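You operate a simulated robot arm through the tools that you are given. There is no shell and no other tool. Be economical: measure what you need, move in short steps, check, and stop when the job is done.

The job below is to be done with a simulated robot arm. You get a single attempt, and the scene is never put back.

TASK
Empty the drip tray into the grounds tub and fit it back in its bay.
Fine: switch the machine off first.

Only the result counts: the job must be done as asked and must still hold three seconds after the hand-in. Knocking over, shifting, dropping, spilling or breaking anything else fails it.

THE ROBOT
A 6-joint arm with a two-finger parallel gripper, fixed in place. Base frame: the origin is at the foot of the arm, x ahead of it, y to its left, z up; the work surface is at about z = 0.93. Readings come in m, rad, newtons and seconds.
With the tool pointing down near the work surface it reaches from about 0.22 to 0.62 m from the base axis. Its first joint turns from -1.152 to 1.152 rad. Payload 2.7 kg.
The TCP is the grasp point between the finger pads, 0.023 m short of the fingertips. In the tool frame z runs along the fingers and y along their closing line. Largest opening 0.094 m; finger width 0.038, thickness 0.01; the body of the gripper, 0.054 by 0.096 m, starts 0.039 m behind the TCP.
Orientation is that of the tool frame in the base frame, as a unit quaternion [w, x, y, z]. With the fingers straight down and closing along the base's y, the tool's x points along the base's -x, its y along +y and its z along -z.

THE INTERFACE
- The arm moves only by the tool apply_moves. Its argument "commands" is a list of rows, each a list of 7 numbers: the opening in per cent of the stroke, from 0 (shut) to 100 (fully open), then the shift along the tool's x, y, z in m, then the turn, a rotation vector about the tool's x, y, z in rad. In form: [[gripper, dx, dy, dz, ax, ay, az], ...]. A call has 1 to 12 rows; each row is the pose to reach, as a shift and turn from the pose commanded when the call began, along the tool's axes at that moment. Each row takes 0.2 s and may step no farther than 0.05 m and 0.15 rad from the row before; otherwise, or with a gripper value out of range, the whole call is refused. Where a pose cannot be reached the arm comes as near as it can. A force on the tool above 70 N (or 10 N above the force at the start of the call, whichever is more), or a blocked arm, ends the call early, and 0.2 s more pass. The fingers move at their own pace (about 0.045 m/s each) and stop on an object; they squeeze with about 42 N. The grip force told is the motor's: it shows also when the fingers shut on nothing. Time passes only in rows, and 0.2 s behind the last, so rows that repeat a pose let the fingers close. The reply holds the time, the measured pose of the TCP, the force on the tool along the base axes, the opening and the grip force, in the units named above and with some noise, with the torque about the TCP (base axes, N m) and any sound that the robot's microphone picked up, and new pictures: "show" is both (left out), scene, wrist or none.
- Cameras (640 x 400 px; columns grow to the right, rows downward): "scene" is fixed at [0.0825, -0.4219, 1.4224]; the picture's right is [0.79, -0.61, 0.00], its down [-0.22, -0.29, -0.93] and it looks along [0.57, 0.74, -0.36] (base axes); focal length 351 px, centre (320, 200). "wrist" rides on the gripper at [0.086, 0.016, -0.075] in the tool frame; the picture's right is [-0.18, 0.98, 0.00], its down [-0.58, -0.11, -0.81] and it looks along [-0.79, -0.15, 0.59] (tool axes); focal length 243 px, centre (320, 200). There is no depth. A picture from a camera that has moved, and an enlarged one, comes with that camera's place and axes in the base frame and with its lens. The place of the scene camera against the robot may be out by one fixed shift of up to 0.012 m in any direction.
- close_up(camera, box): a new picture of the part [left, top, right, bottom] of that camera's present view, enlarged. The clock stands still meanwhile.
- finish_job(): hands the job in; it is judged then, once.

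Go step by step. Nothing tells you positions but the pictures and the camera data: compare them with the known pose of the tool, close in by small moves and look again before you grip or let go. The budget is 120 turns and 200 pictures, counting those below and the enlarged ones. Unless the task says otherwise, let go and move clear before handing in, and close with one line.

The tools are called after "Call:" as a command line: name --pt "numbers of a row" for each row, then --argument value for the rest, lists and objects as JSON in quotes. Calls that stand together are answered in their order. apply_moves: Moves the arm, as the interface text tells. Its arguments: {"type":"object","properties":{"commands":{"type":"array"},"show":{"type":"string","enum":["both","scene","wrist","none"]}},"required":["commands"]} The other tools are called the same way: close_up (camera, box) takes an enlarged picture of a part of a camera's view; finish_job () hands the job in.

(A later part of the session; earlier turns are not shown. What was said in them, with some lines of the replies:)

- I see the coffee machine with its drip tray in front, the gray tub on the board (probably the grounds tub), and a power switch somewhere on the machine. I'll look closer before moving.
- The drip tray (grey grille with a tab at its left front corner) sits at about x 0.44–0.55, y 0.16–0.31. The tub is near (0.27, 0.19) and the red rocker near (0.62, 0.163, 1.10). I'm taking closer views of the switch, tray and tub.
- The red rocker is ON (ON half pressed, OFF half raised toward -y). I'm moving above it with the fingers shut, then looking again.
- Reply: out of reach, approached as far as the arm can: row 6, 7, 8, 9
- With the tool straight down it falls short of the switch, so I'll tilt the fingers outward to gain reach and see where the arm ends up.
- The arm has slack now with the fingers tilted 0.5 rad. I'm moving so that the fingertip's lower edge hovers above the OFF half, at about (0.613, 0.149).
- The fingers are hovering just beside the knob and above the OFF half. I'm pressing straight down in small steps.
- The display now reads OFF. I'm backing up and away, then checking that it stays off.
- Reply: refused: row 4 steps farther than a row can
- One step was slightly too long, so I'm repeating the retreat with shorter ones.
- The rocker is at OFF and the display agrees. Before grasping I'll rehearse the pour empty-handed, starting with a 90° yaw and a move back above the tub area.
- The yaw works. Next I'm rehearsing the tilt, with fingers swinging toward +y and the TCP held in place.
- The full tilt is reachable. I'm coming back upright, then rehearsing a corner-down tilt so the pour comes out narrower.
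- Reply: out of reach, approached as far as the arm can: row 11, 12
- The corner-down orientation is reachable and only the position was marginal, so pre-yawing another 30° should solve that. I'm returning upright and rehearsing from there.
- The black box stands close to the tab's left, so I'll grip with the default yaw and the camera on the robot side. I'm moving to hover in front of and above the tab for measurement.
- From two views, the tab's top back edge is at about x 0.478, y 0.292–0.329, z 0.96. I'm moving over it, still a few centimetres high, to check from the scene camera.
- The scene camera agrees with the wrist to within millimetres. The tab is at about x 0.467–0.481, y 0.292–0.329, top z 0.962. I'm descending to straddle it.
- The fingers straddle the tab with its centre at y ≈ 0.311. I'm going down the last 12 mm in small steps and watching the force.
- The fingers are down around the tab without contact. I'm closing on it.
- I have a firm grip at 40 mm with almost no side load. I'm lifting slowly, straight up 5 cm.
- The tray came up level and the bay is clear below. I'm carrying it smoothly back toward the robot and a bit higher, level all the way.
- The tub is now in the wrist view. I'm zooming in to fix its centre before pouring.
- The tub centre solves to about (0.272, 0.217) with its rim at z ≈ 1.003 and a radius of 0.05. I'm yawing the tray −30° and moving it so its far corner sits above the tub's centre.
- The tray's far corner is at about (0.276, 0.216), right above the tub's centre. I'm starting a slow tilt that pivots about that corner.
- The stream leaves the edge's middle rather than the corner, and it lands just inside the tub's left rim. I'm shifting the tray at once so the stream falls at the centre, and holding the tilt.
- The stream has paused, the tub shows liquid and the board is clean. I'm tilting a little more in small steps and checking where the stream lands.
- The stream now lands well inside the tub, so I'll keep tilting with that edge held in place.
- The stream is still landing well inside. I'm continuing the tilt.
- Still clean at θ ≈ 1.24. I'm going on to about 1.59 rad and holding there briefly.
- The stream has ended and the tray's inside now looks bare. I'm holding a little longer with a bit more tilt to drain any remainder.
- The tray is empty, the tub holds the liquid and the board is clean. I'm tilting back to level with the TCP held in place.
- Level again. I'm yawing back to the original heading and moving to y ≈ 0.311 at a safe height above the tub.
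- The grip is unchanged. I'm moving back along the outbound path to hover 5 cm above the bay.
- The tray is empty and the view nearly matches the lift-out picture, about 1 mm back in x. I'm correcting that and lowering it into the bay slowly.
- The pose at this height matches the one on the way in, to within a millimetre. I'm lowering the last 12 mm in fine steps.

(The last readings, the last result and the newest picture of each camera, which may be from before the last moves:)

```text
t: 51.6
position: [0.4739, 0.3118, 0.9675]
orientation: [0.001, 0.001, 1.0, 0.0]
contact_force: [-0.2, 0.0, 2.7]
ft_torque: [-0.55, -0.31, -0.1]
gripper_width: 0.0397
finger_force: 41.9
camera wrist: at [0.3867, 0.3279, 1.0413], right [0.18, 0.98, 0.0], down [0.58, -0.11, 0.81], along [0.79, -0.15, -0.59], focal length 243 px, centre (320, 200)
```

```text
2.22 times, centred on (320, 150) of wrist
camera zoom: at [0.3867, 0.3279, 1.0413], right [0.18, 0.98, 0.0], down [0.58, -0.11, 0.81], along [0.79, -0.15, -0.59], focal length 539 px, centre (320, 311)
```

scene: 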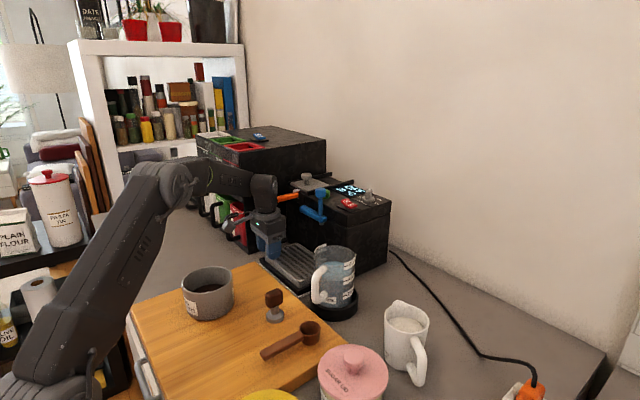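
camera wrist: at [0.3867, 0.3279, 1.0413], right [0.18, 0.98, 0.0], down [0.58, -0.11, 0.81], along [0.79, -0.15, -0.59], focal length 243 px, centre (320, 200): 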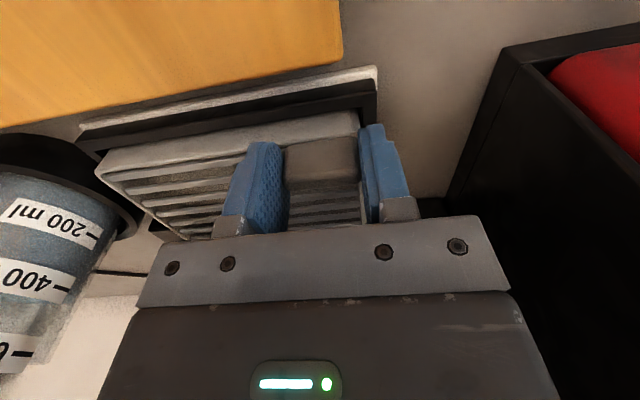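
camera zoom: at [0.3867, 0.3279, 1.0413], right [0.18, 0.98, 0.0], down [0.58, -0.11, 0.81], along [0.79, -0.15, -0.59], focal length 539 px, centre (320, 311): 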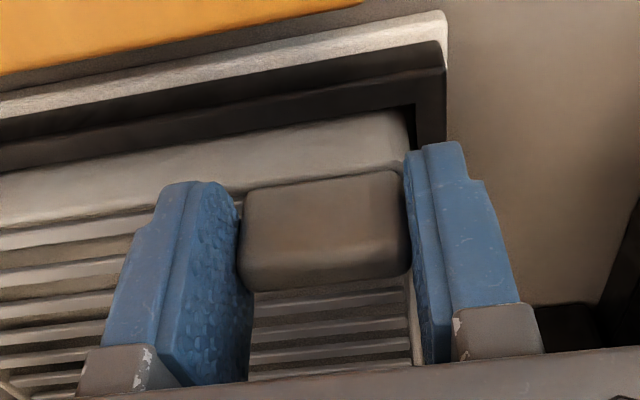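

The tray touches the bay floor (small upward force) and the picture matches the original seat. I'm settling it 1 mm more, then opening.

Call:
apply_moves --pt "0 0 0 0.001 0 0 0" --pt "50 0 0 0.001 0 0 0" --pt "60 0 0 0.001 0 0 0" --pt "75 0 0 0.001 0 0 0" --pt "85 0 0 0.001 0 0 0" --pt "85 0 0 0.001 0 0 0" --pt "85 0 0 0.001 0 0 0"

Call:
close_up --camera "scene" --box '[230, 200, 350, 290]'

Call:
close_up --camera "wrist" --box '[200, 60, 440, 240]'

```text
t: 53.2
position: [0.4741, 0.3124, 0.966]
orientation: [0.0, 0.0, 1.0, 0.0]
contact_force: [0.1, -0.8, -0.1]
ft_torque: [-0.01, 0.01, 0.0]
gripper_width: 0.0799
finger_force: 0.1
camera wrist: at [0.3868, 0.3281, 1.0398], right [0.18, 0.98, 0.0], down [0.58, -0.11, 0.81], along [0.79, -0.15, -0.59], focal length 243 px, centre (320, 200)
```

scene: 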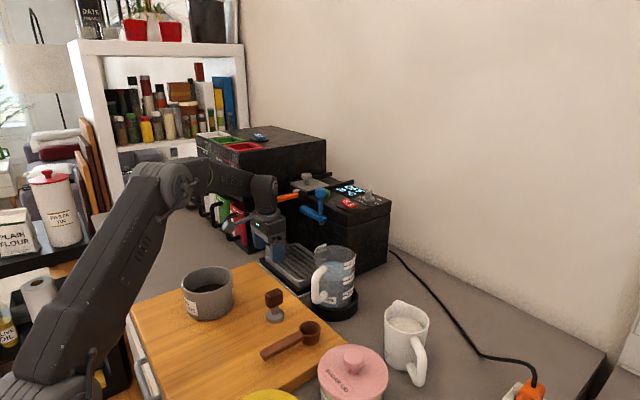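
wrist: 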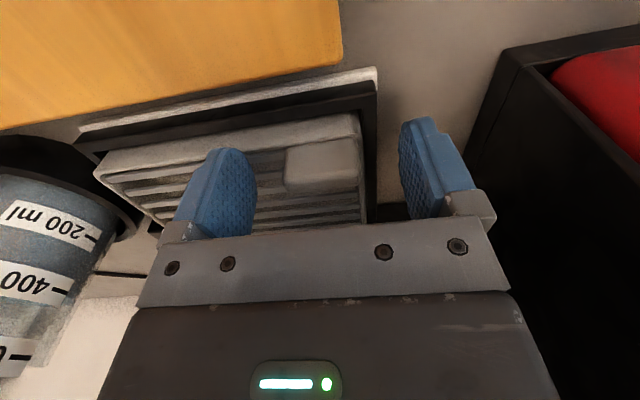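

```text
4.44 times, centred on (290, 245) of scene
camera zoom: at [0.0825, -0.4219, 1.4224], right [0.79, -0.61, 0.0], down [-0.22, -0.29, -0.93], along [0.57, 0.74, -0.36], focal length 1560 px, centre (453, 0)
```

zoom: 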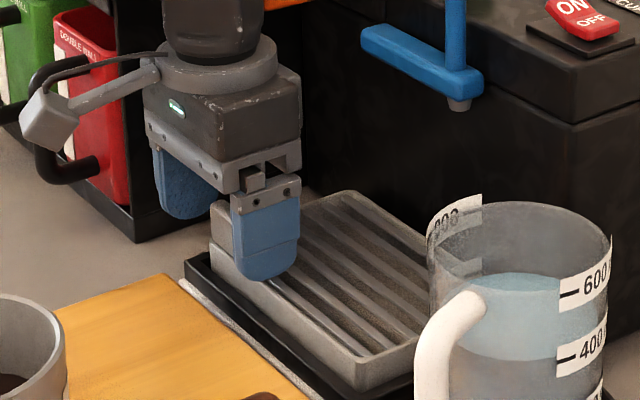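

```text
2.22 times, centred on (320, 150) of wrist
camera zoom: at [0.3868, 0.3281, 1.0398], right [0.18, 0.98, 0.0], down [0.58, -0.11, 0.81], along [0.79, -0.15, -0.59], focal length 539 px, centre (320, 311)
```

zoom: 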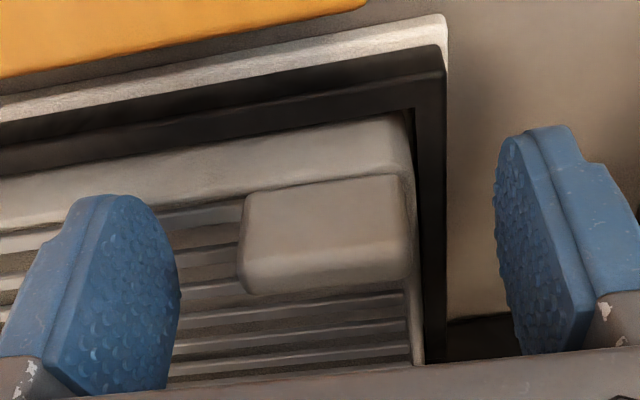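

Released, and the tray sits in its bay. I'm moving straight up and clear, then checking the whole result against the start.

Call:
apply_moves --pt "85 0 0 -0.015 0 0 0" --pt "85 0 0 -0.04 0 0 0" --pt "85 0 0 -0.08 0 0 0" --pt "85 0.03 0 -0.115 0 0 0" --pt "85 0.065 0 -0.15 0 0 0" --pt "85 0.1 0 -0.18 0 0 0" --pt "85 0.135 0 -0.21 0 0 0" --pt "85 0.17 0 -0.24 0 0 0" --pt "85 0.17 0 -0.24 0 0 0"

Call:
close_up --camera "scene" --box '[250, 230, 330, 300]'

Call:
close_up --camera "scene" --box '[170, 230, 370, 355]'

Call:
close_up --camera "scene" --box '[310, 150, 390, 215]'

```text
t: 55.2
position: [0.304, 0.3136, 1.208]
orientation: [-0.001, 0.001, 1.0, 0.001]
contact_force: [-0.2, 0.2, 1.1]
ft_torque: [-0.02, -0.01, 0.01]
gripper_width: 0.0798
finger_force: 0.0
camera wrist: at [0.2175, 0.3297, 1.2822], right [0.19, 0.98, 0.0], down [0.58, -0.11, 0.81], along [0.79, -0.15, -0.59], focal length 243 px, centre (320, 200)
```

scene: 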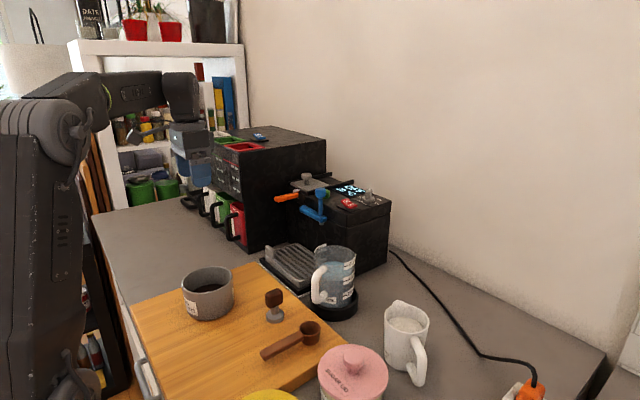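
wrist: 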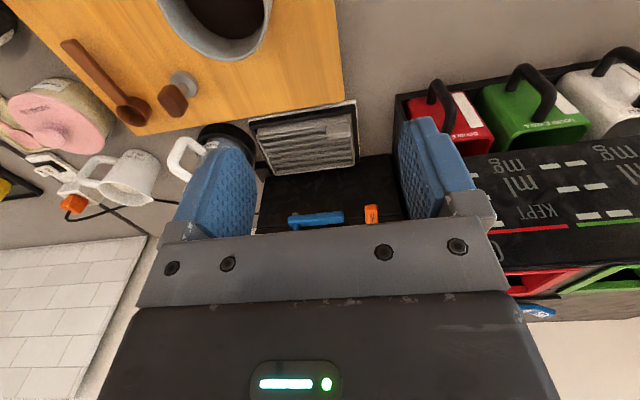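

```text
5.71 times, centred on (290, 265) of scene
camera zoom: at [0.0825, -0.4219, 1.4224], right [0.79, -0.61, 0.0], down [-0.22, -0.29, -0.93], along [0.57, 0.74, -0.36], focal length 2006 px, centre (491, -171)
```

zoom: 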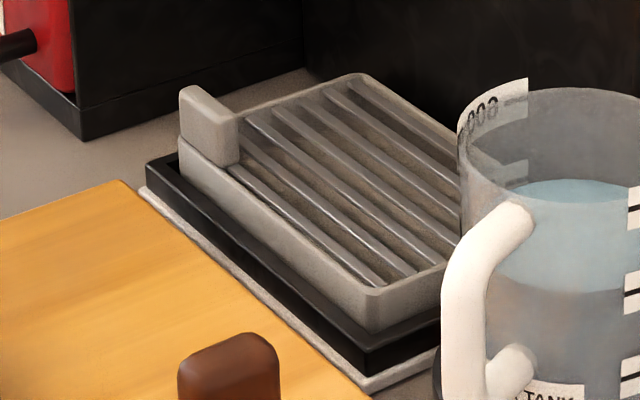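

```text
3.20 times, centred on (270, 292) of scene
camera zoom: at [0.0825, -0.4219, 1.4224], right [0.79, -0.61, 0.0], down [-0.22, -0.29, -0.93], along [0.57, 0.74, -0.36], focal length 1124 px, centre (480, -96)
```

zoom: 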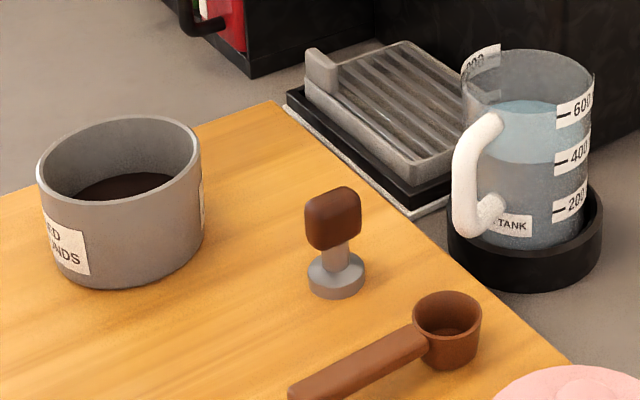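

```text
6.15 times, centred on (350, 182) of scene
camera zoom: at [0.0825, -0.4219, 1.4224], right [0.79, -0.61, 0.0], down [-0.22, -0.29, -0.93], along [0.57, 0.74, -0.36], focal length 2161 px, centre (135, 308)
```

zoom: 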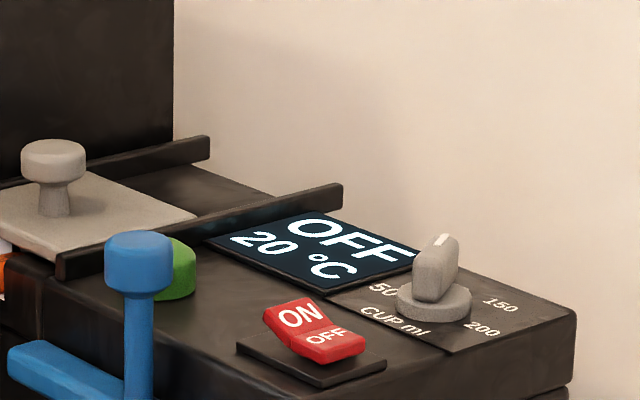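

The machine is off, the tray is empty and back in exactly its original place, the tub holds the liquid, and nothing else has moved. I'm handing in.

Call:
finish_job

```text
The job is handed in.
```

I switched the machine off, emptied the drip tray into the grounds tub and put it back in its bay; nothing spilled that I could see, nothing else moved, and the arm is clear.
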